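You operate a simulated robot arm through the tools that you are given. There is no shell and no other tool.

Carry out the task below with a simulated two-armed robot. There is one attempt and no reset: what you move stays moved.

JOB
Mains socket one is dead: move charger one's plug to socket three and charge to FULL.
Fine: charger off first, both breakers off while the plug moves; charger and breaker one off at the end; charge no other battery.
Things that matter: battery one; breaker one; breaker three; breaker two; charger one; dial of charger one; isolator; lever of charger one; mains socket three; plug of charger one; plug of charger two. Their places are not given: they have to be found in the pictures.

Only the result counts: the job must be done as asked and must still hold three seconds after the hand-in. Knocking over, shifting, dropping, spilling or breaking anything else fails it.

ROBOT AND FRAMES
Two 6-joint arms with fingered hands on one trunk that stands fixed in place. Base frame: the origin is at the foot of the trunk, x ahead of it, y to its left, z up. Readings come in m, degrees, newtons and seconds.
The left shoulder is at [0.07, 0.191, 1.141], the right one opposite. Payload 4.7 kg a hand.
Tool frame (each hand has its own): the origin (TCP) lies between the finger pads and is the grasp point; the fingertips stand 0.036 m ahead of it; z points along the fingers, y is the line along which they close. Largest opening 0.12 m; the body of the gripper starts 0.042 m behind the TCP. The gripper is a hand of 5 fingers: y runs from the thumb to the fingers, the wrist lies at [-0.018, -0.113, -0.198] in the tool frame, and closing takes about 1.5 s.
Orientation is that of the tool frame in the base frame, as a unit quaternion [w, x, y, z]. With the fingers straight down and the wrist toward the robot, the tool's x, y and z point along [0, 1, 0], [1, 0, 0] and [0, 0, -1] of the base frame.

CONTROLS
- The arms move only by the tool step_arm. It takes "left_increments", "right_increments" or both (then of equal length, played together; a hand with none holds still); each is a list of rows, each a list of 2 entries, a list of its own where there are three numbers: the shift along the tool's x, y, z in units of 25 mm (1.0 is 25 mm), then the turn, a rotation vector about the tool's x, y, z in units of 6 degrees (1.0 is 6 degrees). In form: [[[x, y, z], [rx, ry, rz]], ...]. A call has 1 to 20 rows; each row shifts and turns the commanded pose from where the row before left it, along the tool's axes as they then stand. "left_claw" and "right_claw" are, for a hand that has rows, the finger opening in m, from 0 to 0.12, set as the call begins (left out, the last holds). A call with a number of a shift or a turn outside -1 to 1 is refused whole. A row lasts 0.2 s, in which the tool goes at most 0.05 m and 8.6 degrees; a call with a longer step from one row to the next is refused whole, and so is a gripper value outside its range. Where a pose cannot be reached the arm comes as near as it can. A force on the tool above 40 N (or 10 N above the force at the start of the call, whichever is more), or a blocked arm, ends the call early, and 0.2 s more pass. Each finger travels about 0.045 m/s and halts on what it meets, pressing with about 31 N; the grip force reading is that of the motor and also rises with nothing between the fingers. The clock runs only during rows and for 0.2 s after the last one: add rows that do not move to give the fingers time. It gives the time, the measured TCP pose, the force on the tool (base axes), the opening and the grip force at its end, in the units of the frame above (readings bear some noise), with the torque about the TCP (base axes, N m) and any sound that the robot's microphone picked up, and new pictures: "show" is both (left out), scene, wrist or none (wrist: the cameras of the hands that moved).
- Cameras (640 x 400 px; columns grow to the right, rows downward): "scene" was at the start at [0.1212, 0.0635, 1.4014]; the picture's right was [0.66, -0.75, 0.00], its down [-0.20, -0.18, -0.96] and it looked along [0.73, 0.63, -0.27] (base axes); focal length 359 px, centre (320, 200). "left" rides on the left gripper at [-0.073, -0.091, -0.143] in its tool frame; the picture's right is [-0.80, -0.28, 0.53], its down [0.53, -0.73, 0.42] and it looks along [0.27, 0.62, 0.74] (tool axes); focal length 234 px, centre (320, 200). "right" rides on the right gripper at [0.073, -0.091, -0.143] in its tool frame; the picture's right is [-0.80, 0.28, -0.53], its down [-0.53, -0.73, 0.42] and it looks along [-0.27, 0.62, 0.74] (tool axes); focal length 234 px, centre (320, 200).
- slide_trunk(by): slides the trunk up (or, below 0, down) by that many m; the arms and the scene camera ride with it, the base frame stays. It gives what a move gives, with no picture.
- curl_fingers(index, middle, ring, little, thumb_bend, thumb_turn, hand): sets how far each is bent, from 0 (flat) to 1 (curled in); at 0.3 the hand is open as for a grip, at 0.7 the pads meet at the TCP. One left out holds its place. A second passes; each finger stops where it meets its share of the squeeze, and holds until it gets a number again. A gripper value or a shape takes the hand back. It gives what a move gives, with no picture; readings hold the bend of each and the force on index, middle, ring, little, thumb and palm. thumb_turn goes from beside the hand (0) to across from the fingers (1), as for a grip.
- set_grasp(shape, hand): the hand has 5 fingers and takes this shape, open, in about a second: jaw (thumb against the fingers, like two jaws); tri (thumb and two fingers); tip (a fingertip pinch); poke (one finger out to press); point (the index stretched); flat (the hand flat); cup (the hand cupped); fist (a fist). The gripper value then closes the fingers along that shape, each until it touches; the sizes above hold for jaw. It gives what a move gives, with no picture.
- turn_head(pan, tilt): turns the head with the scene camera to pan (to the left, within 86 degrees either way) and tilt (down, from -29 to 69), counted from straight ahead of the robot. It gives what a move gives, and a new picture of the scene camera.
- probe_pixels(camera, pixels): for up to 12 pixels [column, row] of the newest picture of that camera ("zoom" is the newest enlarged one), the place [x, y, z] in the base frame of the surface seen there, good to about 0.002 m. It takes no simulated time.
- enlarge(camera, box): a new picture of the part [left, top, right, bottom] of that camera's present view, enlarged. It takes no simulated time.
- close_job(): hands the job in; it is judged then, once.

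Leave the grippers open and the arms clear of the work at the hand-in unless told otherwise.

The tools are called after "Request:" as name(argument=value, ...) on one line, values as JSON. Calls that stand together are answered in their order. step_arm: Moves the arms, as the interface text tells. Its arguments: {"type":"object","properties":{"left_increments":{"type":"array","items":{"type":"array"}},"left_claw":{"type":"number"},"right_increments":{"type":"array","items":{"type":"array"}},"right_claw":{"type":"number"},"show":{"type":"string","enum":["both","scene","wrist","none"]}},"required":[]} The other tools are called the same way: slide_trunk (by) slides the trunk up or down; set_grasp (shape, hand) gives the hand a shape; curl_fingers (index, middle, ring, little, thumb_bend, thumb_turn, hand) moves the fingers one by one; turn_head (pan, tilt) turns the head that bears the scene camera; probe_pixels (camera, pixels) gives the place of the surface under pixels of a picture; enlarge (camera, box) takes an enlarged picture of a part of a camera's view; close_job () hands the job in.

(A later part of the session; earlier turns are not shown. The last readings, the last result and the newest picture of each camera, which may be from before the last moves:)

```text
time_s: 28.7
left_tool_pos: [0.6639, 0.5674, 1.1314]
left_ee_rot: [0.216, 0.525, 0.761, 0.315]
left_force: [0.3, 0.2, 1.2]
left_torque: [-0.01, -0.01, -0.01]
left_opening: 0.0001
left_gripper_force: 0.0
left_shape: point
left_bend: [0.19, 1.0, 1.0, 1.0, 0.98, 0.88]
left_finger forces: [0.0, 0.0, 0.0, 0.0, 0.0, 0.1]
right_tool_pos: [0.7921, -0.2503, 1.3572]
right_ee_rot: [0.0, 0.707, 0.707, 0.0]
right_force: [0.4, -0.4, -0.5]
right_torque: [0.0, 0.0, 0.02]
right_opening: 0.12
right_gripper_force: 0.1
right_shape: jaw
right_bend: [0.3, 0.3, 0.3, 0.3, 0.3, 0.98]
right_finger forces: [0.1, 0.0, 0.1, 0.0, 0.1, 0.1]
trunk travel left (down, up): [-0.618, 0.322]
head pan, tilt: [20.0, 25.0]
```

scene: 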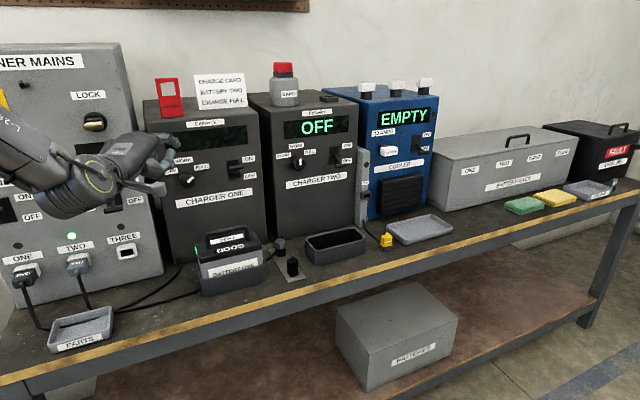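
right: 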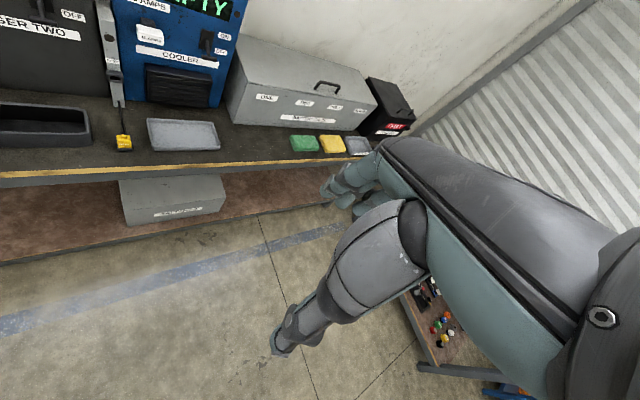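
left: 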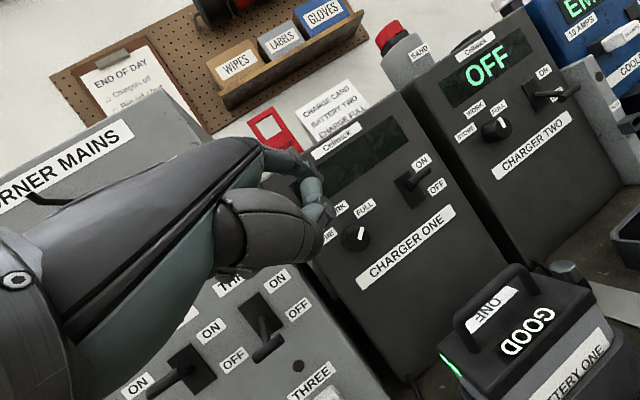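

The arm is elbow-up with a roll-pitch-roll wrist; with the shoulder this high, the hand has to bend up against the forearm. Lowering the trunk should make forward pointing natural. First I'll raise the left hand, pitch it back to fingers-down and retreat from the bench; I also check what lies under the right hand.

Request:
step_arm(left_increments=[[[0, 0.707, -0.707], [0, 0, 0]], [[0, 0.707, -0.707], [0, 0, 0]], [[0, 0.707, -0.707], [0, 0, 0]], [[0, 0.707, -0.707], [0, 0, 0]], [[0, 0.707, -0.707], [0, 0, 0]], [[0, 0.707, -0.707], [0, 0, 0]], [[0, 0.707, -0.707], [0, 0, 0]], [[0, 0.707, -0.707], [0, 0, 0]], [[0, -0.3, -0.3], [1, 0, 0]], [[0, -0.3, -0.27], [1, 0, 0]], [[0, -0.34, -0.24], [1, 0, 0]], [[0, -0.36, -0.2], [1, 0, 0]], [[0, -0.38, -0.16], [1, 0, 0]], [[0, -0.4, -0.12], [1, 0, 0]], [[0, -0.4, -0.08], [1, 0, 0]], [[0, -0.4, -0.04], [0.5, 0, 0]]], show="scene")

Request:
enlarge(camera="right", box=[0, 0, 640, 400])

Request:
probe_pixels(camera="right", pixels=[[445, 325], [430, 290], [450, 370], [300, 350], [200, 250], [100, 200], [420, 300], [500, 395]])

```text
time_s: 32.1
left_tool_pos: [0.5557, 0.5595, 1.3199]
left_ee_rot: [0.001, 0.567, 0.824, 0.001]
left_force: [-0.3, 0.0, 0.0]
left_torque: [0.0, 0.01, 0.0]
left_opening: 0.0001
left_gripper_force: 0.1
left_shape: point
left_bend: [0.19, 1.0, 1.0, 1.0, 0.98, 0.88]
left_finger forces: [0.0, 0.1, 0.1, 0.0, 0.1, 0.0]
left hand out of reach, approached as far as the arm can: row 12, 13, 14, 15
right_tool_pos: [0.791, -0.2499, 1.3574]
right_ee_rot: [0.0, 0.708, 0.706, 0.0]
right_force: [0.8, 0.3, -0.2]
right_torque: [0.0, 0.01, 0.02]
right_opening: 0.1196
right_gripper_force: 0.1
right_shape: jaw
right_bend: [0.3, 0.3, 0.3, 0.3, 0.3, 0.98]
right_finger forces: [0.0, 0.1, 0.1, 0.0, 0.0, 0.0]
trunk travel left (down, up): [-0.618, 0.322]
head pan, tilt: [20.0, 25.0]
```

scene: 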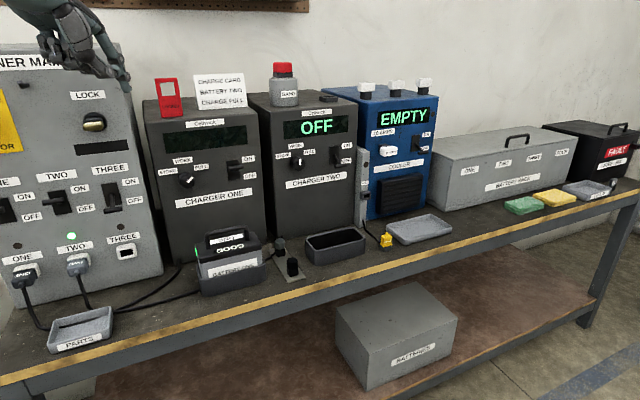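

```text
1.00 times, centred on (320, 200) of right (not enlarged: the box is as wide or as high as the picture)
```

zoom: 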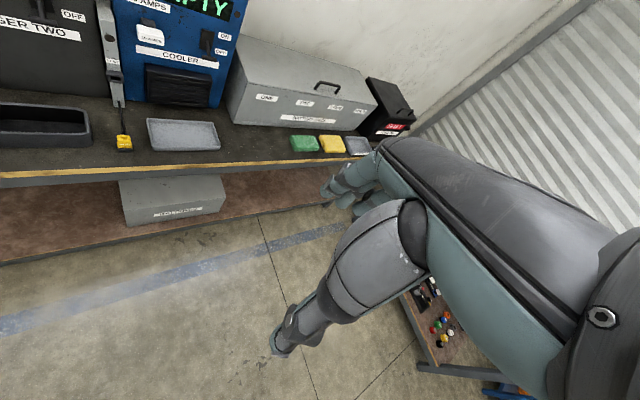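

```text
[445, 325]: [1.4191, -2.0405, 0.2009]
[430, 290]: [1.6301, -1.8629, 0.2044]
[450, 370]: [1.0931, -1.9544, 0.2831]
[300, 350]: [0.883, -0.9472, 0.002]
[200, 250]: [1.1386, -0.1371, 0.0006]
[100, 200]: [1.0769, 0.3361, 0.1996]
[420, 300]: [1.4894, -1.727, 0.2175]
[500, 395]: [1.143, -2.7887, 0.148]
```

Fingers-down again at (0.556, 0.560, 1.320). Nothing is near the right hand below it. Now I'll test whether the hand moves right and back in this orientation.

Request:
step_arm(left_increments=[[[-0.8, -0.3, 0], [0, 0, 0]], [[-0.8, -0.3, 0], [0, 0, 0]], [[-0.8, -0.3, 0], [0, 0, 0]], [[-0.8, -0.3, 0], [0, 0, 0]], [[-0.8, -0.3, 0], [0, 0, 0]]], show="none")

```text
time_s: 33.3
left_tool_pos: [0.5132, 0.4879, 1.2981]
left_ee_rot: [0.001, 0.567, 0.823, 0.001]
left_force: [-0.2, -0.5, -0.2]
left_torque: [0.01, -0.02, -0.03]
left_opening: 0.0
left_gripper_force: 0.2
left_shape: point
left_bend: [0.19, 1.0, 1.0, 1.0, 0.98, 0.88]
left_finger forces: [0.0, 0.0, 0.0, 0.0, 0.0, 0.0]
left hand out of reach, approached as far as the arm can: row 1, 2, 3, 4, 5
right_tool_pos: [0.7916, -0.2515, 1.3574]
right_ee_rot: [0.0, 0.707, 0.707, 0.0]
right_force: [-0.1, -0.4, 0.3]
right_torque: [-0.01, -0.03, 0.02]
right_opening: 0.1194
right_gripper_force: 0.1
right_shape: jaw
right_bend: [0.3, 0.3, 0.3, 0.3, 0.3, 0.98]
right_finger forces: [0.1, 0.0, 0.0, 0.1, 0.0, 0.1]
trunk travel left (down, up): [-0.618, 0.322]
head pan, tilt: [20.0, 25.0]
```

It slides along n again with the wrist's u near 0, even fingers-down, so it's an arm-joint limit rather than the hand. I'll look at the arm from the head camera and probe its links to understand the joints.

Request:
turn_head(pan=75, tilt=10)

```text
time_s: 34.6
left_tool_pos: [0.513, 0.487, 1.2974]
left_ee_rot: [0.002, 0.567, 0.824, 0.0]
left_force: [0.4, 0.9, 0.0]
left_torque: [0.03, -0.02, -0.01]
left_opening: 0.0001
left_gripper_force: 0.1
left_shape: point
left_bend: [0.19, 1.0, 1.0, 1.0, 0.98, 0.88]
left_finger forces: [0.0, 0.0, 0.0, 0.0, 0.0, 0.0]
right_tool_pos: [0.7916, -0.25, 1.3566]
right_ee_rot: [0.0, 0.707, 0.707, 0.0]
right_force: [-0.4, 0.1, -1.0]
right_torque: [0.03, 0.01, 0.0]
right_opening: 0.1197
right_gripper_force: 0.1
right_shape: jaw
right_bend: [0.3, 0.3, 0.3, 0.3, 0.3, 0.98]
right_finger forces: [0.1, 0.1, 0.1, 0.0, 0.0, 0.0]
trunk travel left (down, up): [-0.618, 0.322]
head pan, tilt: [75.0, 10.0]
```

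scene: 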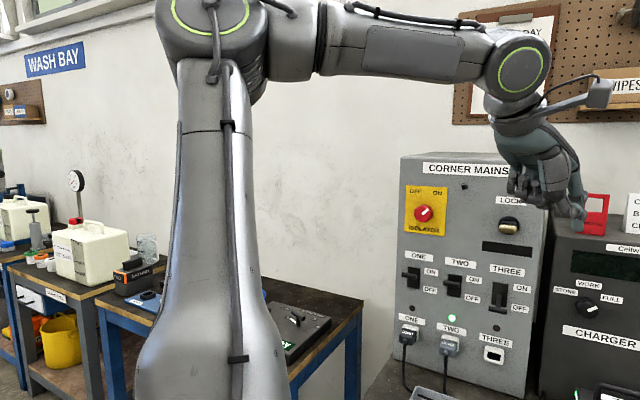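

I'll probe points along the upper arm, elbow, forearm and wrist.

Request:
probe_pixels(camera="scene", pixels=[[200, 380], [210, 250], [210, 130], [215, 25], [290, 40], [340, 40], [420, 55], [470, 50], [515, 70], [540, 130], [560, 180], [600, 95]])

```text
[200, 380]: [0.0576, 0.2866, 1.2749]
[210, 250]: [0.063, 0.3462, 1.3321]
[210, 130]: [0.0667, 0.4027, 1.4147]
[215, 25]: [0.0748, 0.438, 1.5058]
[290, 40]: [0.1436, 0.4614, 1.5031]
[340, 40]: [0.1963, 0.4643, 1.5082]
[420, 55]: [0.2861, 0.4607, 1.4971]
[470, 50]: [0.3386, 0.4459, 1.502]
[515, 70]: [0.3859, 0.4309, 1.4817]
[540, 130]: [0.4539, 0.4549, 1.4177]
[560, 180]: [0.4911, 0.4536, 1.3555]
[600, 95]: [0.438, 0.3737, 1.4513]
```

The upper arm leans outward to the left with the elbow at about (0.08, 0.46, 1.51). For comparison I'll look at how the right arm is set.

Request:
turn_head(pan=-60, tilt=10)

```text
time_s: 36.7
left_tool_pos: [0.5136, 0.4866, 1.2972]
left_ee_rot: [0.001, 0.567, 0.824, 0.001]
left_force: [-1.0, -0.3, -0.1]
left_torque: [0.01, 0.06, 0.0]
left_opening: 0.0
left_gripper_force: 0.1
left_shape: point
left_bend: [0.19, 1.0, 1.0, 1.0, 0.98, 0.88]
left_finger forces: [0.0, 0.0, 0.0, 0.1, 0.1, 0.0]
right_tool_pos: [0.7914, -0.2499, 1.3574]
right_ee_rot: [0.0, 0.707, 0.707, 0.0]
right_force: [-0.3, -0.1, 0.8]
right_torque: [0.0, -0.05, -0.02]
right_opening: 0.1198
right_gripper_force: 0.1
right_shape: jaw
right_bend: [0.3, 0.3, 0.3, 0.3, 0.3, 0.98]
right_finger forces: [0.0, 0.0, 0.1, 0.1, 0.0, 0.0]
trunk travel left (down, up): [-0.618, 0.322]
head pan, tilt: [-60.0, 10.0]
```

scene: 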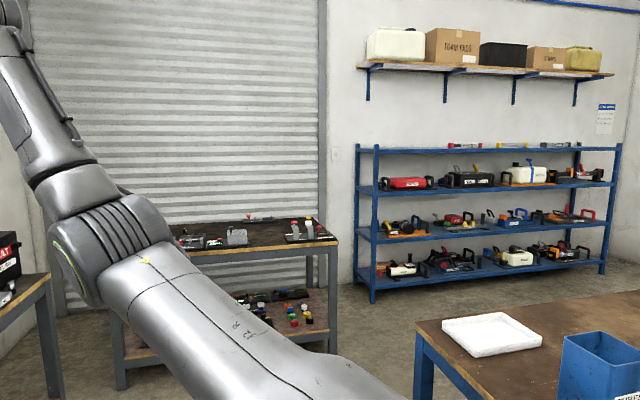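

I'll probe the right arm's links too.

Request:
probe_pixels(camera="scene", pixels=[[250, 380], [200, 320], [150, 270], [100, 240], [80, 180], [40, 110], [15, 40], [310, 395]])

Request:
turn_head(pan=-25, tilt=0)

```text
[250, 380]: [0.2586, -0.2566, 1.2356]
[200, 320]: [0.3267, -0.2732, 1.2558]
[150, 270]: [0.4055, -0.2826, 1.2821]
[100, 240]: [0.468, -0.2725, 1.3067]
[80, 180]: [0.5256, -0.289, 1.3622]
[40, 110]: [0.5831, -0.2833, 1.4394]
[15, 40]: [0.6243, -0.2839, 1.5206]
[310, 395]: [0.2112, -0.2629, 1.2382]
```

```text
time_s: 37.7
left_tool_pos: [0.5129, 0.4867, 1.2975]
left_ee_rot: [0.002, 0.567, 0.823, 0.0]
left_force: [-0.7, 0.6, -0.1]
left_torque: [-0.02, 0.01, -0.02]
left_opening: 0.0
left_gripper_force: 0.1
left_shape: point
left_bend: [0.19, 1.0, 1.0, 1.0, 0.98, 0.88]
left_finger forces: [0.1, 0.0, 0.1, 0.0, 0.0, 0.1]
right_tool_pos: [0.7924, -0.25, 1.3581]
right_ee_rot: [0.0, 0.707, 0.707, -0.001]
right_force: [-0.6, 0.2, -0.3]
right_torque: [0.0, -0.02, 0.01]
right_opening: 0.1197
right_gripper_force: 0.0
right_shape: jaw
right_bend: [0.3, 0.3, 0.3, 0.3, 0.3, 0.98]
right_finger forces: [0.1, 0.0, 0.0, 0.0, 0.0, 0.0]
trunk travel left (down, up): [-0.618, 0.322]
head pan, tilt: [-25.0, 0.0]
```

scene: 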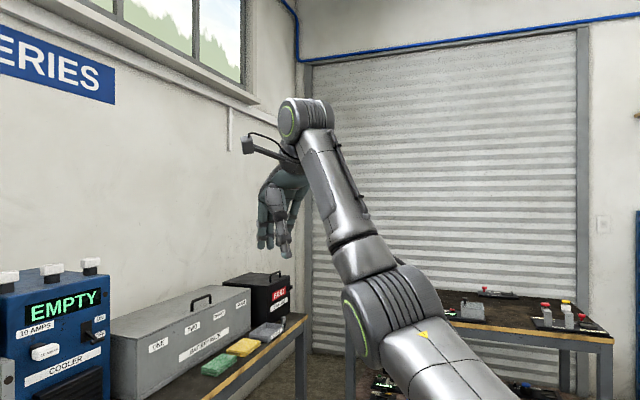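

Right arm: elbow low and forward, a straight vertical arm plane. The left one sits with its elbow high and out. I'll explore with the left hand fingers-down: yaw it right to face straight ahead, then try moving it right.

Request:
step_arm(left_increments=[[[0, 0, 0], [0, 0, 0.9]], [[0, 0, 0], [0, 0, 0.9]], [[0, 0, 0], [0, 0, 0.9]], [[0, 0, 0], [0, 0, 0.9]]], show="none")

Request:
step_arm(left_increments=[[[-0.8, 0, 0], [0, 0, 0]], [[-0.8, 0, 0], [0, 0, 0]], [[-0.8, 0, 0], [0, 0, 0]], [[-0.8, 0, 0], [0, 0, 0]]], show="none")

Request:
step_arm(left_increments=[[[0, 0.8, 0], [0, 0, 0]], [[0, 0.8, 0], [0, 0, 0]], [[0, 0.8, 0], [0, 0, 0]], [[0, 0.8, 0], [0, 0, 0]]], show="none")

```text
time_s: 38.7
left_tool_pos: [0.5136, 0.4868, 1.2976]
left_ee_rot: [-0.001, 0.712, 0.702, 0.001]
left_force: [0.2, 0.3, 0.1]
left_torque: [0.0, -0.02, 0.03]
left_opening: 0.0
left_gripper_force: 0.1
left_shape: point
left_bend: [0.19, 1.0, 1.0, 1.0, 0.98, 0.88]
left_finger forces: [0.0, 0.0, 0.0, 0.0, 0.0, 0.0]
right_tool_pos: [0.7918, -0.2499, 1.3567]
right_ee_rot: [0.0, 0.707, 0.707, -0.001]
right_force: [-0.3, 0.4, 0.1]
right_torque: [0.03, 0.01, 0.0]
right_opening: 0.1197
right_gripper_force: 0.2
right_shape: jaw
right_bend: [0.3, 0.3, 0.3, 0.3, 0.3, 0.98]
right_finger forces: [0.0, 0.0, 0.0, 0.0, 0.0, 0.0]
trunk travel left (down, up): [-0.618, 0.322]
head pan, tilt: [-25.0, 0.0]
```

```text
time_s: 39.7
left_tool_pos: [0.4957, 0.4229, 1.2894]
left_ee_rot: [0.002, 0.712, 0.702, 0.001]
left_force: [0.1, 0.3, 0.4]
left_torque: [-0.01, 0.0, 0.02]
left_opening: 0.0
left_gripper_force: 0.1
left_shape: point
left_bend: [0.19, 1.0, 1.0, 1.0, 0.98, 0.88]
left_finger forces: [0.1, 0.0, 0.0, 0.1, 0.0, 0.0]
left hand out of reach, approached as far as the arm can: row 3, 4
right_tool_pos: [0.7921, -0.2511, 1.3579]
right_ee_rot: [0.001, 0.707, 0.707, 0.0]
right_force: [0.6, 0.3, -0.7]
right_torque: [0.02, 0.02, 0.02]
right_opening: 0.1196
right_gripper_force: 0.0
right_shape: jaw
right_bend: [0.3, 0.3, 0.3, 0.3, 0.3, 0.98]
right_finger forces: [0.0, 0.1, 0.0, 0.1, 0.0, 0.0]
trunk travel left (down, up): [-0.618, 0.322]
head pan, tilt: [-25.0, 0.0]
```

```text
time_s: 40.7
left_tool_pos: [0.5392, 0.4584, 1.2707]
left_ee_rot: [0.002, 0.712, 0.703, 0.001]
left_force: [0.7, 0.3, -1.0]
left_torque: [0.0, -0.01, -0.02]
left_opening: 0.0
left_gripper_force: 0.1
left_shape: point
left_bend: [0.19, 1.0, 1.0, 1.0, 0.98, 0.88]
left_finger forces: [0.0, 0.0, 0.0, 0.0, 0.1, 0.1]
left hand out of reach, approached as far as the arm can: row 1, 2, 3, 4
right_tool_pos: [0.7936, -0.2491, 1.3565]
right_ee_rot: [0.0, 0.707, 0.707, 0.0]
right_force: [0.4, -0.4, -0.1]
right_torque: [0.01, -0.02, 0.0]
right_opening: 0.1199
right_gripper_force: 0.0
right_shape: jaw
right_bend: [0.3, 0.3, 0.3, 0.3, 0.3, 0.98]
right_finger forces: [0.0, 0.0, 0.1, 0.0, 0.0, 0.0]
trunk travel left (down, up): [-0.618, 0.322]
head pan, tilt: [-25.0, 0.0]
```

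Stuck again near azimuth 35° from the shoulder, regardless of hand yaw. I'll test whether extending further outward over the free air in front of the bench (staying at z≈1.27, n≤0.88) lets it swing right.

Request:
step_arm(left_increments=[[[0.7, 0.7, -0.3], [0, 0, 0]], [[0.7, 0.7, -0.3], [0, 0, 0]], [[0.7, 0.7, -0.3], [0, 0, 0]], [[0.7, 0.7, -0.3], [0, 0, 0]], [[0.7, 0.7, -0.3], [0, 0, 0]], [[0.7, 0.7, -0.3], [0, 0, 0]], [[0.7, 0.7, -0.3], [0, 0, 0]]], show="none")

Request:
step_arm(left_increments=[[[-0.7, 0.6, 0], [0, 0, 0]], [[-0.7, 0.6, 0], [0, 0, 0]], [[-0.7, 0.6, 0], [0, 0, 0]], [[-0.7, 0.6, 0], [0, 0, 0]], [[-0.7, 0.6, 0], [0, 0, 0]]], show="none")

Request:
turn_head(pan=60, tilt=5)

```text
time_s: 42.3
left_tool_pos: [0.6076, 0.6055, 1.3003]
left_ee_rot: [0.0, 0.711, 0.703, 0.001]
left_force: [0.4, 0.3, -0.6]
left_torque: [0.01, 0.04, 0.02]
left_opening: 0.0003
left_gripper_force: 0.0
left_shape: point
left_bend: [0.19, 1.0, 1.0, 1.0, 0.98, 0.88]
left_finger forces: [0.0, 0.0, 0.0, 0.0, 0.0, 0.0]
left hand out of reach, approached as far as the arm can: row 1, 2, 3, 4, 5, 6, 7
right_tool_pos: [0.7923, -0.25, 1.3559]
right_ee_rot: [0.0, 0.707, 0.707, 0.0]
right_force: [0.4, 0.5, -0.3]
right_torque: [-0.03, 0.01, 0.0]
right_opening: 0.1199
right_gripper_force: 0.0
right_shape: jaw
right_bend: [0.3, 0.3, 0.3, 0.3, 0.3, 0.98]
right_finger forces: [0.0, 0.0, 0.0, 0.2, 0.0, 0.0]
trunk travel left (down, up): [-0.618, 0.322]
head pan, tilt: [-25.0, 0.0]
```

```text
time_s: 43.5
left_tool_pos: [0.6013, 0.5572, 1.2671]
left_ee_rot: [0.0, 0.711, 0.703, 0.0]
left_force: [-0.2, -0.1, 0.6]
left_torque: [0.01, -0.02, 0.01]
left_opening: 0.0002
left_gripper_force: 0.0
left_shape: point
left_bend: [0.19, 1.0, 1.0, 1.0, 0.98, 0.88]
left_finger forces: [0.1, 0.0, 0.0, 0.1, 0.0, 0.0]
left hand out of reach, approached as far as the arm can: row 1, 2, 3, 4, 5
right_tool_pos: [0.7915, -0.2509, 1.3568]
right_ee_rot: [0.0, 0.708, 0.707, 0.0]
right_force: [1.0, -0.6, -0.2]
right_torque: [-0.02, -0.04, 0.05]
right_opening: 0.1198
right_gripper_force: 0.0
right_shape: jaw
right_bend: [0.3, 0.3, 0.3, 0.3, 0.3, 0.98]
right_finger forces: [0.0, 0.1, 0.0, 0.0, 0.0, 0.1]
trunk travel left (down, up): [-0.618, 0.322]
head pan, tilt: [-25.0, 0.0]
```

```text
time_s: 45.1
left_tool_pos: [0.6016, 0.5555, 1.2672]
left_ee_rot: [0.001, 0.711, 0.703, 0.001]
left_force: [0.7, 0.5, -0.3]
left_torque: [0.03, -0.01, -0.02]
left_opening: 0.0
left_gripper_force: 0.0
left_shape: point
left_bend: [0.19, 1.0, 1.0, 1.0, 0.98, 0.88]
left_finger forces: [0.0, 0.0, 0.1, 0.0, 0.0, 0.0]
right_tool_pos: [0.7925, -0.2501, 1.3576]
right_ee_rot: [0.0, 0.707, 0.707, 0.0]
right_force: [0.2, 0.4, -0.4]
right_torque: [-0.01, 0.01, -0.03]
right_opening: 0.1194
right_gripper_force: 0.0
right_shape: jaw
right_bend: [0.3, 0.3, 0.3, 0.3, 0.3, 0.98]
right_finger forces: [0.0, 0.1, 0.1, 0.0, 0.1, 0.0]
trunk travel left (down, up): [-0.618, 0.322]
head pan, tilt: [60.0, 5.0]
```

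scene: 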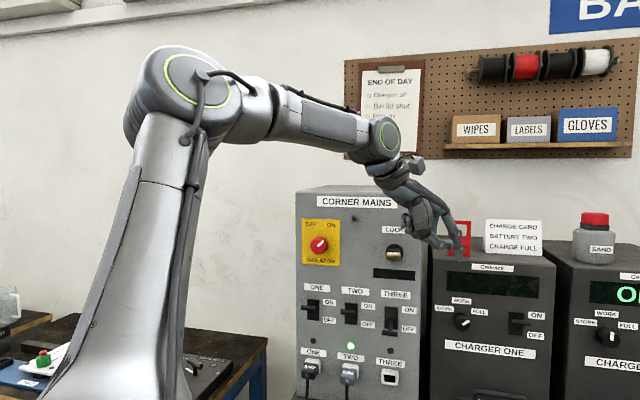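

I'll probe the arm links in this pose to pin down the kinematics.

Request:
probe_pixels(camera="scene", pixels=[[130, 380], [145, 300], [160, 200], [165, 130], [195, 80], [150, 80], [240, 90], [260, 110], [290, 115], [350, 125], [385, 135], [400, 185]])

```text
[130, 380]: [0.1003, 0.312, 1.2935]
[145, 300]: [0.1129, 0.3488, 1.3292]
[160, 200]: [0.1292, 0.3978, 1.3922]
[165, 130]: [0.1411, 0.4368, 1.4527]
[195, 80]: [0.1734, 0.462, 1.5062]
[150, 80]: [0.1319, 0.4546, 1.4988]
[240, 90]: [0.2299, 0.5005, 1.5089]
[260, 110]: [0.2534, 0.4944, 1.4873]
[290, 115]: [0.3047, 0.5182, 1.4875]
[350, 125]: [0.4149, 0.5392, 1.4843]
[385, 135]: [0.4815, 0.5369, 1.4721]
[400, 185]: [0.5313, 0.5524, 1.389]
```

The geometry fits: shoulder pitch, then sideways lift, then elbow — and the left arm has flipped into an "elbow up and out" branch whose lift joint is at its limit. To flip back to the elbow-low branch (like the right arm), I'll retreat, swing the hand far left to the fold, then move down. First: retreat in x, then left, all in free air.

Request:
step_arm(left_increments=[[[0, -0.9, 0], [0, 0, 0]], [[0, -0.9, 0], [0, 0, 0]], [[0, -0.9, 0], [0, 0, 0]], [[0, -0.9, 0], [0, 0, 0]], [[0, -0.9, 0], [0, 0, 0]], [[0, -0.9, 0], [0, 0, 0]], [[0, -0.9, 0], [0, 0, 0]], [[0, -0.9, 0], [0, 0, 0]], [[0, -0.9, 0], [0, 0, 0]], [[0, -0.9, 0], [0, 0, 0]]], show="none")

Request:
step_arm(left_increments=[[[0.8, 0, 0], [0, 0, 0]], [[0.8, 0, 0], [0, 0, 0]], [[0.8, 0, 0], [0, 0, 0]], [[0.8, 0, 0], [0, 0, 0]], [[0.8, 0, 0], [0, 0, 0]], [[0.8, 0, 0], [0, 0, 0]]], show="scene")

```text
time_s: 47.3
left_tool_pos: [0.4783, 0.5421, 1.2684]
left_ee_rot: [-0.001, 0.711, 0.704, 0.0]
left_force: [0.1, -0.4, 0.5]
left_torque: [0.02, 0.02, -0.01]
left_opening: 0.0002
left_gripper_force: 0.1
left_shape: point
left_bend: [0.19, 1.0, 1.0, 1.0, 0.98, 0.88]
left_finger forces: [0.1, 0.1, 0.1, 0.1, 0.0, 0.0]
left hand out of reach, approached as far as the arm can: row 6, 7, 8, 9, 10
right_tool_pos: [0.7924, -0.2499, 1.3579]
right_ee_rot: [0.0, 0.707, 0.708, 0.0]
right_force: [-0.6, 0.5, -0.3]
right_torque: [-0.01, 0.01, 0.01]
right_opening: 0.1198
right_gripper_force: 0.0
right_shape: jaw
right_bend: [0.3, 0.3, 0.3, 0.3, 0.3, 0.98]
right_finger forces: [0.0, 0.0, 0.1, 0.0, 0.0, 0.0]
trunk travel left (down, up): [-0.618, 0.322]
head pan, tilt: [60.0, 5.0]
```

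```text
time_s: 48.7
left_tool_pos: [0.4938, 0.6491, 1.2756]
left_ee_rot: [0.0, 0.712, 0.703, 0.001]
left_force: [0.5, -0.1, -0.2]
left_torque: [0.01, -0.03, 0.01]
left_opening: 0.0002
left_gripper_force: 0.0
left_shape: point
left_bend: [0.19, 1.0, 1.0, 1.0, 0.98, 0.88]
left_finger forces: [0.1, 0.1, 0.0, 0.0, 0.0, 0.0]
left hand out of reach, approached as far as the arm can: row 1, 3
right_tool_pos: [0.7915, -0.2497, 1.3565]
right_ee_rot: [0.001, 0.707, 0.707, 0.0]
right_force: [-0.2, -0.7, -0.1]
right_torque: [-0.01, -0.05, -0.06]
right_opening: 0.1198
right_gripper_force: 0.1
right_shape: jaw
right_bend: [0.3, 0.3, 0.3, 0.3, 0.3, 0.98]
right_finger forces: [0.0, 0.1, 0.1, 0.0, 0.1, 0.0]
trunk travel left (down, up): [-0.618, 0.322]
head pan, tilt: [60.0, 5.0]
```

scene: 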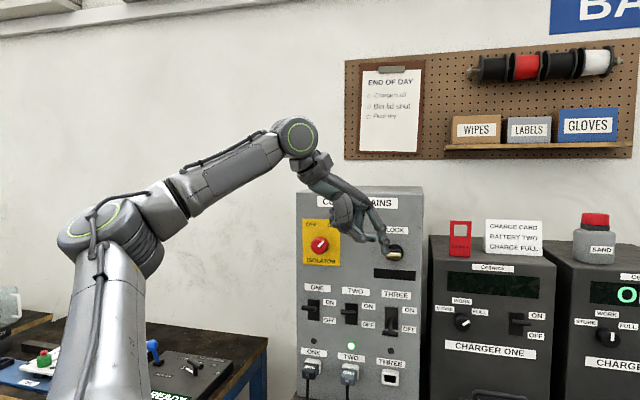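

The elbow has dropped a lot (now around pixel (100,220)) and the forearm rises to the wrist. I'll continue left along the bench and downward to pass fully into the elbow-low branch.

Request:
step_arm(left_increments=[[[0.5, -0.3, 0.6], [0, 0, 0]], [[0.5, -0.3, 0.6], [0, 0, 0]], [[0.5, -0.3, 0.6], [0, 0, 0]], [[0.5, -0.3, 0.6], [0, 0, 0]], [[0.3, -0.3, 0.8], [0, 0, 0]], [[0.3, -0.3, 0.8], [0, 0, 0]], [[0, 0, 0.8], [0, 0, 0]], [[0, 0, 0.8], [0, 0, 0]]], show="scene")

```text
time_s: 50.5
left_tool_pos: [0.519, 0.6354, 1.2362]
left_ee_rot: [-0.001, 0.711, 0.703, 0.0]
left_force: [-0.1, 0.1, 0.3]
left_torque: [0.0, -0.01, -0.05]
left_opening: 0.0001
left_gripper_force: 0.1
left_shape: point
left_bend: [0.19, 1.0, 1.0, 1.0, 0.99, 0.88]
left_finger forces: [0.0, 0.1, 0.0, 0.1, 0.0, 0.0]
left hand out of reach, approached as far as the arm can: row 1, 2, 3, 4, 5, 6, 7, 8
right_tool_pos: [0.7943, -0.2487, 1.3552]
right_ee_rot: [0.0, 0.707, 0.707, -0.001]
right_force: [0.5, -1.0, -0.1]
right_torque: [0.0, 0.0, 0.04]
right_opening: 0.1198
right_gripper_force: 0.1
right_shape: jaw
right_bend: [0.3, 0.3, 0.3, 0.3, 0.3, 0.98]
right_finger forces: [0.0, 0.0, 0.0, 0.0, 0.0, 0.1]
trunk travel left (down, up): [-0.618, 0.322]
head pan, tilt: [60.0, 5.0]
```

scene: 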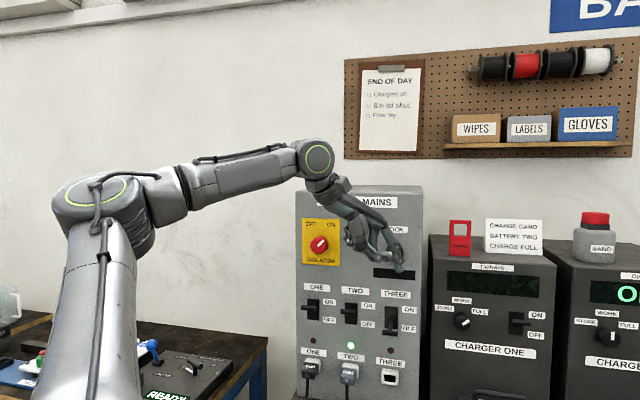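

The tool-down hand forces the forearm roll to its limit near the fold. I'll straighten the hand along the forearm (pitch up about the wrist, wrist kept in place) so the wrist roll is free, then cross the fold.

Request:
step_arm(left_increments=[[[0, 0.806, -0.46], [-0.972, 0, 0]], [[0, 0.806, -0.46], [-0.972, 0, 0]], [[0, 0.806, -0.46], [-0.972, 0, 0]], [[0, 0.806, -0.46], [-0.972, 0, 0]], [[0, 0.806, -0.46], [-0.972, 0, 0]], [[0, 0.806, -0.46], [-0.972, 0, 0]], [[0, 0.806, -0.46], [-0.972, 0, 0]], [[0, 0.806, -0.46], [-0.972, 0, 0]], [[0, 0.806, -0.46], [-0.972, 0, 0]], [[0, 0.806, -0.46], [-0.972, 0, 0]]], show="scene")

```text
time_s: 52.7
left_tool_pos: [0.6417, 0.6336, 1.422]
left_ee_rot: [0.346, 0.621, 0.614, 0.344]
left_force: [-0.2, -0.3, 0.1]
left_torque: [0.01, 0.02, -0.03]
left_opening: 0.0
left_gripper_force: 0.1
left_shape: point
left_bend: [0.19, 1.0, 1.0, 1.0, 0.99, 0.88]
left_finger forces: [0.1, 0.0, 0.0, 0.0, 0.1, 0.0]
right_tool_pos: [0.7923, -0.2511, 1.3569]
right_ee_rot: [0.001, 0.707, 0.707, 0.0]
right_force: [0.0, -0.8, 0.0]
right_torque: [0.0, -0.02, -0.02]
right_opening: 0.12
right_gripper_force: 0.0
right_shape: jaw
right_bend: [0.3, 0.3, 0.3, 0.3, 0.3, 0.98]
right_finger forces: [0.0, 0.0, 0.0, 0.0, 0.0, 0.0]
trunk travel left (down, up): [-0.618, 0.322]
head pan, tilt: [60.0, 5.0]
```

scene: 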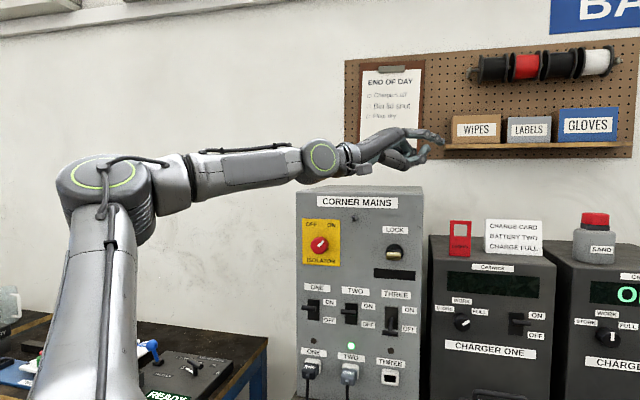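

The hand is now straight with the forearm and nothing was flagged. Now I'll move back and down through the fold.

Request:
step_arm(left_increments=[[[0, -0.683, -0.183], [0, 0, 0]], [[0, -0.683, -0.183], [0, 0, 0]], [[0, -0.683, -0.183], [0, 0, 0]], [[0, -0.683, -0.183], [0, 0, 0]], [[0, -0.683, -0.183], [0, 0, 0]], [[0, -0.683, -0.183], [0, 0, 0]], [[0, -0.683, -0.183], [0, 0, 0]], [[0, -0.683, -0.183], [0, 0, 0]], [[0, -0.69, 0.4], [0, 0, 0]], [[0, -0.69, 0.4], [0, 0, 0]], [[0, -0.69, 0.4], [0, 0, 0]], [[0, -0.69, 0.4], [0, 0, 0]]], show="scene")

```text
time_s: 55.3
left_tool_pos: [0.6471, 0.6257, 1.3699]
left_ee_rot: [0.346, 0.621, 0.614, 0.342]
left_force: [-0.6, 0.9, 0.8]
left_torque: [0.0, 0.01, -0.01]
left_opening: 0.0
left_gripper_force: 0.1
left_shape: point
left_bend: [0.19, 1.0, 1.0, 1.0, 0.99, 0.88]
left_finger forces: [0.0, 0.1, 0.0, 0.1, 0.1, 0.1]
left hand out of reach, approached as far as the arm can: row 1, 2, 3, 4, 5, 6, 7, 8, 9, 11, 12
right_tool_pos: [0.7927, -0.2508, 1.357]
right_ee_rot: [0.002, 0.707, 0.707, -0.001]
right_force: [0.2, 0.4, -0.2]
right_torque: [0.03, 0.04, 0.0]
right_opening: 0.1197
right_gripper_force: 0.1
right_shape: jaw
right_bend: [0.3, 0.3, 0.3, 0.3, 0.3, 0.98]
right_finger forces: [0.1, 0.1, 0.1, 0.1, 0.1, 0.1]
trunk travel left (down, up): [-0.618, 0.322]
head pan, tilt: [60.0, 5.0]
```

scene: 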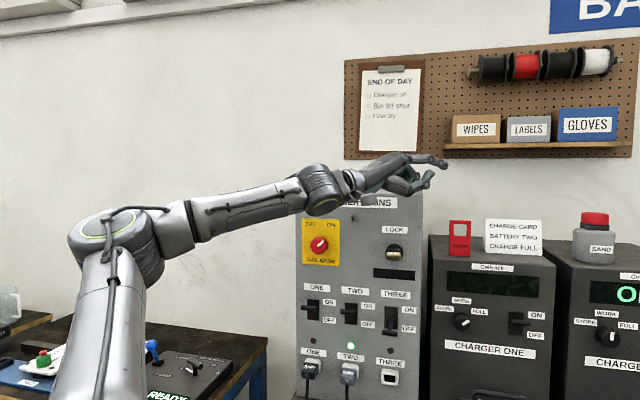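

The wrist joint is rotating its roll (its ring turned), so the arm seems to be working through a wrist singularity. I'll keep commanding a gentle back-and-down motion.

Request:
step_arm(left_increments=[[[0, -0.55, 0.1], [0, 0, 0]], [[0, -0.55, 0.1], [0, 0, 0]], [[0, -0.55, 0.1], [0, 0, 0]], [[0, -0.55, 0.1], [0, 0, 0]], [[0, -0.55, 0.1], [0, 0, 0]], [[0, -0.55, 0.1], [0, 0, 0]], [[0, -0.55, 0.1], [0, 0, 0]], [[0, -0.55, 0.1], [0, 0, 0]], [[0, -0.55, 0.1], [0, 0, 0]], [[0, -0.55, 0.1], [0, 0, 0]]], show="scene")

```text
time_s: 57.5
left_tool_pos: [0.6569, 0.614, 1.2898]
left_ee_rot: [0.346, 0.622, 0.614, 0.342]
left_force: [-0.8, -0.6, 0.0]
left_torque: [0.0, 0.01, 0.02]
left_opening: 0.0
left_gripper_force: 0.0
left_shape: point
left_bend: [0.19, 1.0, 1.0, 1.0, 0.99, 0.88]
left_finger forces: [0.0, 0.0, 0.0, 0.0, 0.0, 0.0]
left hand out of reach, approached as far as the arm can: row 1, 2, 3, 4, 5, 6, 7, 8, 9, 10
right_tool_pos: [0.7918, -0.2505, 1.3556]
right_ee_rot: [0.0, 0.707, 0.707, 0.0]
right_force: [-0.2, 0.3, 0.1]
right_torque: [0.0, 0.01, -0.02]
right_opening: 0.1195
right_gripper_force: 0.0
right_shape: jaw
right_bend: [0.3, 0.3, 0.3, 0.3, 0.3, 0.98]
right_finger forces: [0.0, 0.0, 0.1, 0.1, 0.0, 0.0]
trunk travel left (down, up): [-0.618, 0.322]
head pan, tilt: [60.0, 5.0]
```

scene: 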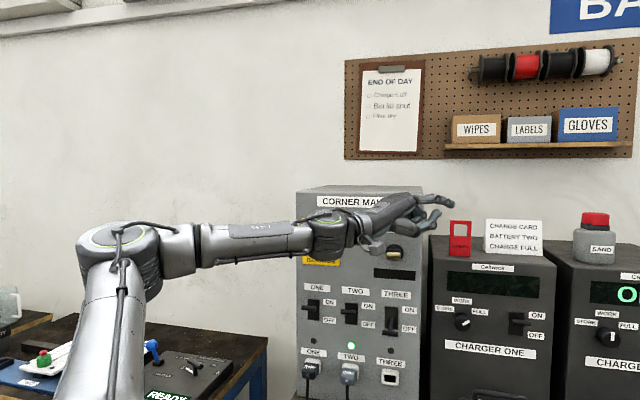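

I'll probe the arm links again in this pose.

Request:
probe_pixels(camera="scene", pixels=[[118, 237], [85, 245], [150, 270], [90, 330], [85, 390], [120, 390], [180, 255], [230, 245], [280, 240], [330, 230], [350, 225], [105, 300]])

```text
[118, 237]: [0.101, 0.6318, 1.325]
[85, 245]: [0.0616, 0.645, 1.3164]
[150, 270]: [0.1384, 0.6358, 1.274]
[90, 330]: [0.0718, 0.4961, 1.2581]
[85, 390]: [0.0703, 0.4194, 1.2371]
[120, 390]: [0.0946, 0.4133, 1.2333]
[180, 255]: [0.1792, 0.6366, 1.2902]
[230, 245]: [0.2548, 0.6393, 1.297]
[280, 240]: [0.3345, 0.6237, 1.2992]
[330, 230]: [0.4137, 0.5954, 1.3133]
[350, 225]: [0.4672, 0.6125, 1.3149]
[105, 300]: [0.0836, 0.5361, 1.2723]
```

The upper arm now points almost straight left (elbow ≈(0.10, 0.64, 1.27)) — right at the fold. I'll keep going down with some motion to the right, away from the panel.

Request:
step_arm(left_increments=[[[-0.4, -0.52, 0.3], [0, 0, 0]], [[-0.4, -0.52, 0.3], [0, 0, 0]], [[-0.4, -0.52, 0.3], [0, 0, 0]], [[-0.4, -0.52, 0.3], [0, 0, 0]], [[-0.4, -0.52, 0.3], [0, 0, 0]], [[-0.4, -0.52, 0.3], [0, 0, 0]], [[-0.4, -0.52, 0.3], [0, 0, 0]], [[-0.4, -0.52, 0.3], [0, 0, 0]]], show="scene")

```text
time_s: 59.3
left_tool_pos: [0.6514, 0.5351, 1.169]
left_ee_rot: [0.346, 0.622, 0.614, 0.343]
left_force: [0.3, -0.7, 0.0]
left_torque: [0.0, -0.02, 0.01]
left_opening: 0.0
left_gripper_force: 0.0
left_shape: point
left_bend: [0.19, 1.0, 1.0, 1.0, 0.99, 0.88]
left_finger forces: [0.0, 0.0, 0.1, 0.1, 0.0, 0.1]
right_tool_pos: [0.7925, -0.2492, 1.3563]
right_ee_rot: [0.0, 0.707, 0.707, -0.001]
right_force: [-0.4, 0.0, -0.2]
right_torque: [-0.02, -0.01, -0.01]
right_opening: 0.1195
right_gripper_force: 0.1
right_shape: jaw
right_bend: [0.3, 0.3, 0.3, 0.3, 0.3, 0.98]
right_finger forces: [0.0, 0.0, 0.0, 0.0, 0.1, 0.0]
trunk travel left (down, up): [-0.618, 0.322]
head pan, tilt: [60.0, 5.0]
```

scene: 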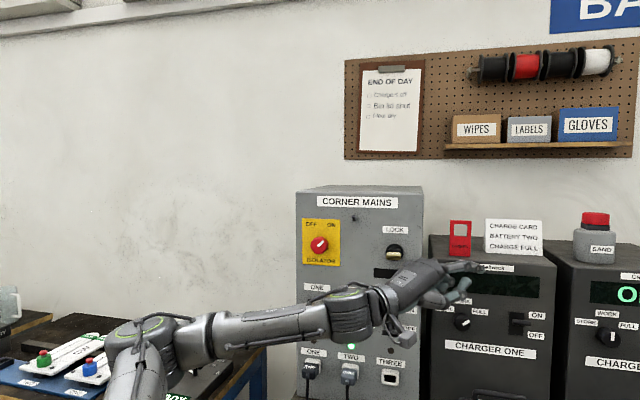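

No flags: the elbow is now low and the forearm rises to the wrist. Now I'll test moving right.

Request:
step_arm(left_increments=[[[-0.8, 0, 0], [0, 0, 0]], [[-0.8, 0, 0], [0, 0, 0]], [[-0.8, 0, 0], [0, 0, 0]], [[-0.8, 0, 0], [0, 0, 0]], [[-0.8, 0, 0], [0, 0, 0]], [[-0.8, 0, 0], [0, 0, 0]]], show="scene")

```text
time_s: 60.7
left_tool_pos: [0.65, 0.413, 1.1681]
left_ee_rot: [0.345, 0.622, 0.614, 0.342]
left_force: [0.5, 0.3, 0.4]
left_torque: [0.03, 0.02, 0.01]
left_opening: 0.0
left_gripper_force: 0.1
left_shape: point
left_bend: [0.19, 1.0, 1.0, 1.0, 0.99, 0.88]
left_finger forces: [0.0, 0.0, 0.1, 0.0, 0.1, 0.1]
right_tool_pos: [0.7924, -0.2508, 1.357]
right_ee_rot: [0.0, 0.707, 0.707, 0.0]
right_force: [0.7, -1.0, -0.2]
right_torque: [0.02, 0.04, 0.0]
right_opening: 0.1195
right_gripper_force: 0.1
right_shape: jaw
right_bend: [0.3, 0.3, 0.3, 0.3, 0.3, 0.98]
right_finger forces: [0.0, 0.0, 0.0, 0.0, 0.1, 0.0]
trunk travel left (down, up): [-0.618, 0.322]
head pan, tilt: [60.0, 5.0]
```

scene: 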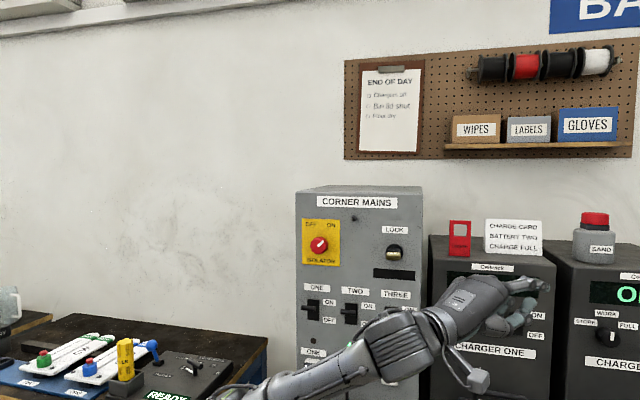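

Free movement now. Next: yaw the hand 30° left (toward the charger face) and move to a spot about 8 cm short of charger one's lever, finger slightly above the bar.

Request:
step_arm(left_increments=[[[0, 0, 0], [0, 0.866, -0.5]], [[0, 0, 0], [0, 0.866, -0.5]], [[0, 0, 0], [0, 0.866, -0.5]], [[0, 0, 0], [0, 0.866, -0.5]], [[0, 0, 0], [0, 0.866, -0.5]], [[0.023, -0.129, 0.837], [0, 0, 0]], [[0.023, -0.129, 0.837], [0, 0, 0]], [[0.023, -0.129, 0.837], [0, 0, 0]], [[0.023, -0.129, 0.837], [0, 0, 0]], [[0.023, -0.129, 0.837], [0, 0, 0]], [[0.023, -0.129, 0.837], [0, 0, 0]], [[0.023, -0.129, 0.837], [0, 0, 0]]], show="both")

Request:
turn_head(pan=35, tilt=20)

```text
time_s: 63.3
left_tool_pos: [0.7471, 0.473, 1.073]
left_ee_rot: [0.24, 0.444, 0.751, 0.426]
left_force: [0.6, 1.0, 0.7]
left_torque: [0.02, -0.02, 0.0]
left_opening: 0.0
left_gripper_force: 0.0
left_shape: point
left_bend: [0.19, 1.0, 1.0, 1.0, 0.99, 0.88]
left_finger forces: [0.0, 0.1, 0.1, 0.0, 0.0, 0.0]
right_tool_pos: [0.7922, -0.2495, 1.3562]
right_ee_rot: [0.0, 0.707, 0.707, -0.001]
right_force: [-0.1, -1.0, -0.4]
right_torque: [0.01, 0.02, -0.03]
right_opening: 0.1198
right_gripper_force: 0.1
right_shape: jaw
right_bend: [0.3, 0.3, 0.3, 0.3, 0.3, 0.98]
right_finger forces: [0.0, 0.1, 0.1, 0.1, 0.0, 0.0]
trunk travel left (down, up): [-0.618, 0.322]
head pan, tilt: [60.0, 5.0]
```

scene: 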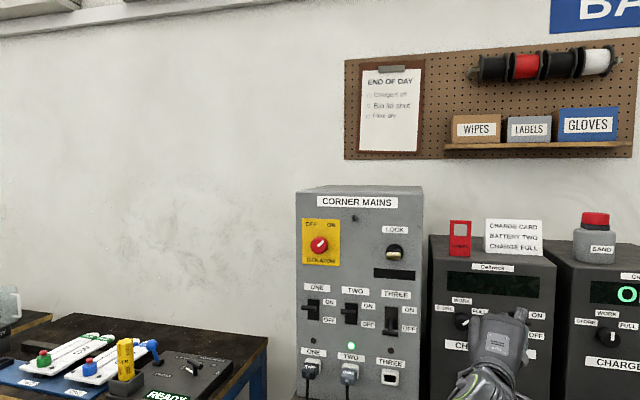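
left: 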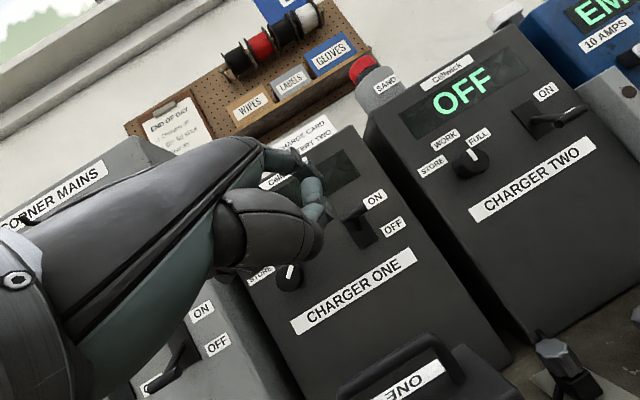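

```text
time_s: 64.2
left_tool_pos: [0.7471, 0.4734, 1.074]
left_ee_rot: [0.242, 0.444, 0.75, 0.426]
left_force: [-0.1, -0.2, -0.4]
left_torque: [0.01, 0.0, -0.01]
left_opening: 0.0
left_gripper_force: 0.1
left_shape: point
left_bend: [0.19, 1.0, 1.0, 1.0, 0.99, 0.88]
left_finger forces: [0.0, 0.1, 0.0, 0.0, 0.0, 0.0]
right_tool_pos: [0.7927, -0.2507, 1.3566]
right_ee_rot: [0.0, 0.707, 0.707, 0.0]
right_force: [0.6, 0.1, -0.2]
right_torque: [-0.02, 0.01, 0.0]
right_opening: 0.1197
right_gripper_force: 0.1
right_shape: jaw
right_bend: [0.3, 0.3, 0.3, 0.3, 0.3, 0.98]
right_finger forces: [0.0, 0.1, 0.0, 0.0, 0.0, 0.1]
trunk travel left (down, up): [-0.618, 0.322]
head pan, tilt: [35.0, 20.0]
```

scene: 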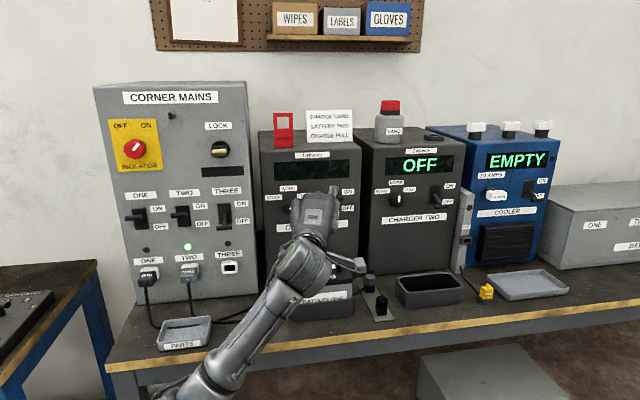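

The hand is 8 cm before the lever. I'll zoom both views to locate the fingertip relative to the lever bar.

Request:
enlarge(camera="left", box=[240, 120, 440, 245])

Request:
probe_pixels(camera="zoom", pixels=[[110, 110], [160, 110], [190, 130], [215, 165], [235, 195], [255, 230], [330, 305], [400, 305], [370, 300], [380, 340], [350, 290], [440, 290]])

Request:
enlarge(camera="scene", box=[240, 160, 400, 260])

```text
3.20 times, centred on (340, 182) of left
```

zoom: 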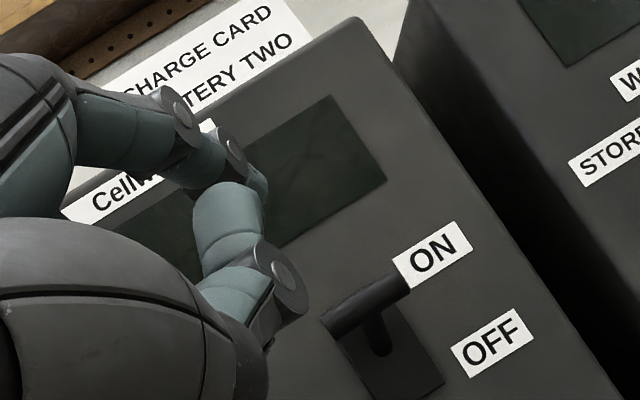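

```text
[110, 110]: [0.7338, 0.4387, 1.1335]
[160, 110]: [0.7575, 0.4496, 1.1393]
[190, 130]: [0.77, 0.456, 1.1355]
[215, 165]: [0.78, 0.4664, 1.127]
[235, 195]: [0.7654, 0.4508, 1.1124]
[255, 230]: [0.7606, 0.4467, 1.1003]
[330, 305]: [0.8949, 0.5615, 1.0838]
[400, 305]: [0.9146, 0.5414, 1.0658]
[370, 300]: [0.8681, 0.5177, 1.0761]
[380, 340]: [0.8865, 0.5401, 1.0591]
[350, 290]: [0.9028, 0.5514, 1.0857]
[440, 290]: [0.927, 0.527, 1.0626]
```

```text
4.00 times, centred on (320, 210) of scene
```

zoom: 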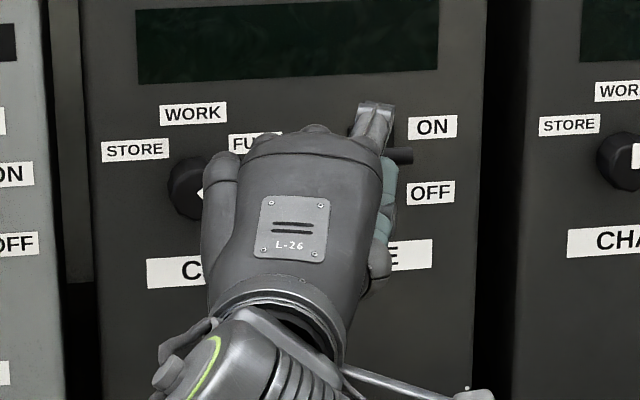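

The fingertip is about 4 cm ahead, 2 cm right and 5 cm above the TCP; the bar centre is at (0.869, 0.523, 1.075). I'll move forward so the finger lies above the bar.

Request:
step_arm(left_increments=[[[0.03, 0.387, 0.73], [0, 0, 0]], [[0.03, 0.387, 0.73], [0, 0, 0]], [[0.03, 0.387, 0.73], [0, 0, 0]], [[0.03, 0.387, 0.73], [0, 0, 0]], [[0.03, 0.387, 0.73], [0, 0, 0]]], show="both")

Request:
enlarge(camera="left", box=[240, 120, 440, 245])

Request:
enlarge(camera="scene", box=[260, 160, 420, 260])

```text
time_s: 65.4
left_tool_pos: [0.8353, 0.5278, 1.0667]
left_ee_rot: [0.241, 0.444, 0.751, 0.425]
left_force: [0.4, -0.1, -0.5]
left_torque: [0.02, 0.0, 0.0]
left_opening: 0.0
left_gripper_force: 0.1
left_shape: point
left_bend: [0.19, 1.0, 1.0, 1.0, 0.99, 0.88]
left_finger forces: [0.0, 0.0, 0.0, 0.0, 0.0, 0.1]
right_tool_pos: [0.7915, -0.2499, 1.3565]
right_ee_rot: [0.001, 0.707, 0.707, 0.0]
right_force: [-0.1, 0.2, 0.0]
right_torque: [0.01, 0.0, 0.0]
right_opening: 0.1196
right_gripper_force: 0.1
right_shape: jaw
right_bend: [0.3, 0.3, 0.3, 0.3, 0.3, 0.98]
right_finger forces: [0.1, 0.0, 0.1, 0.0, 0.0, 0.1]
trunk travel left (down, up): [-0.618, 0.322]
head pan, tilt: [35.0, 20.0]
```

scene: 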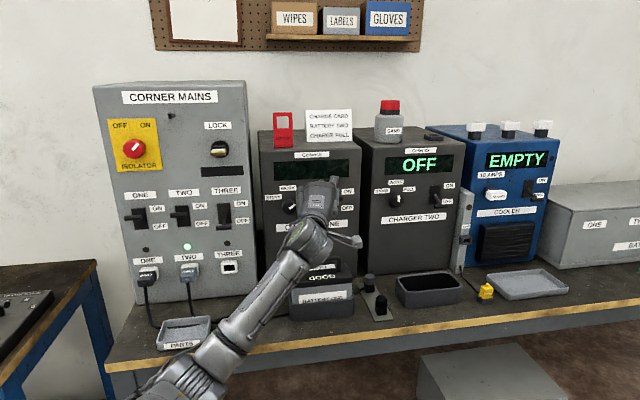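
left: 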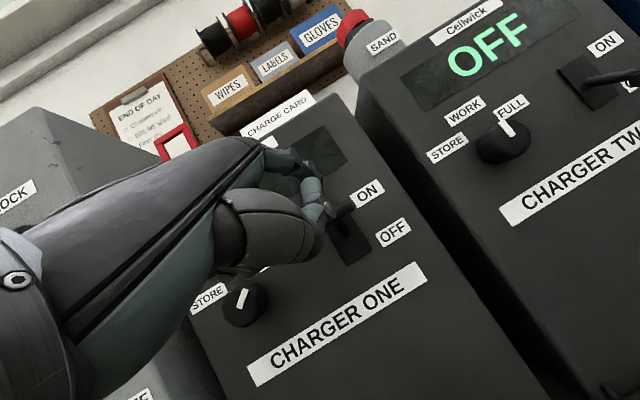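

```text
3.20 times, centred on (340, 182) of left
```

zoom: 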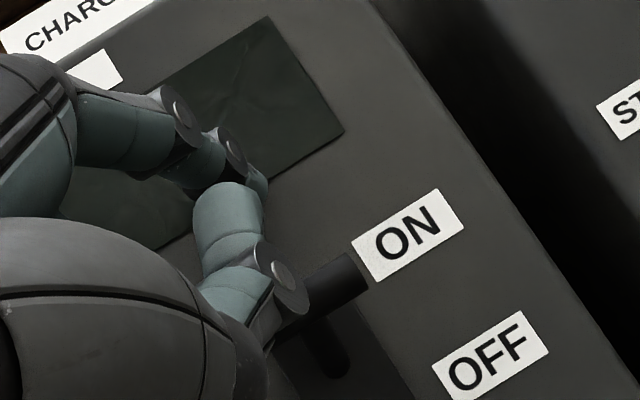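

```text
4.00 times, centred on (340, 210) of scene
```

zoom: 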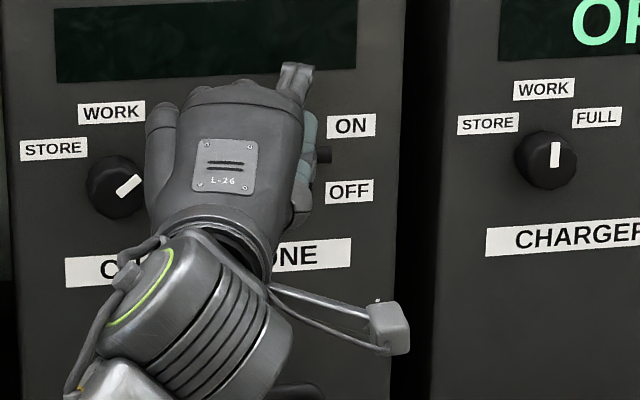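

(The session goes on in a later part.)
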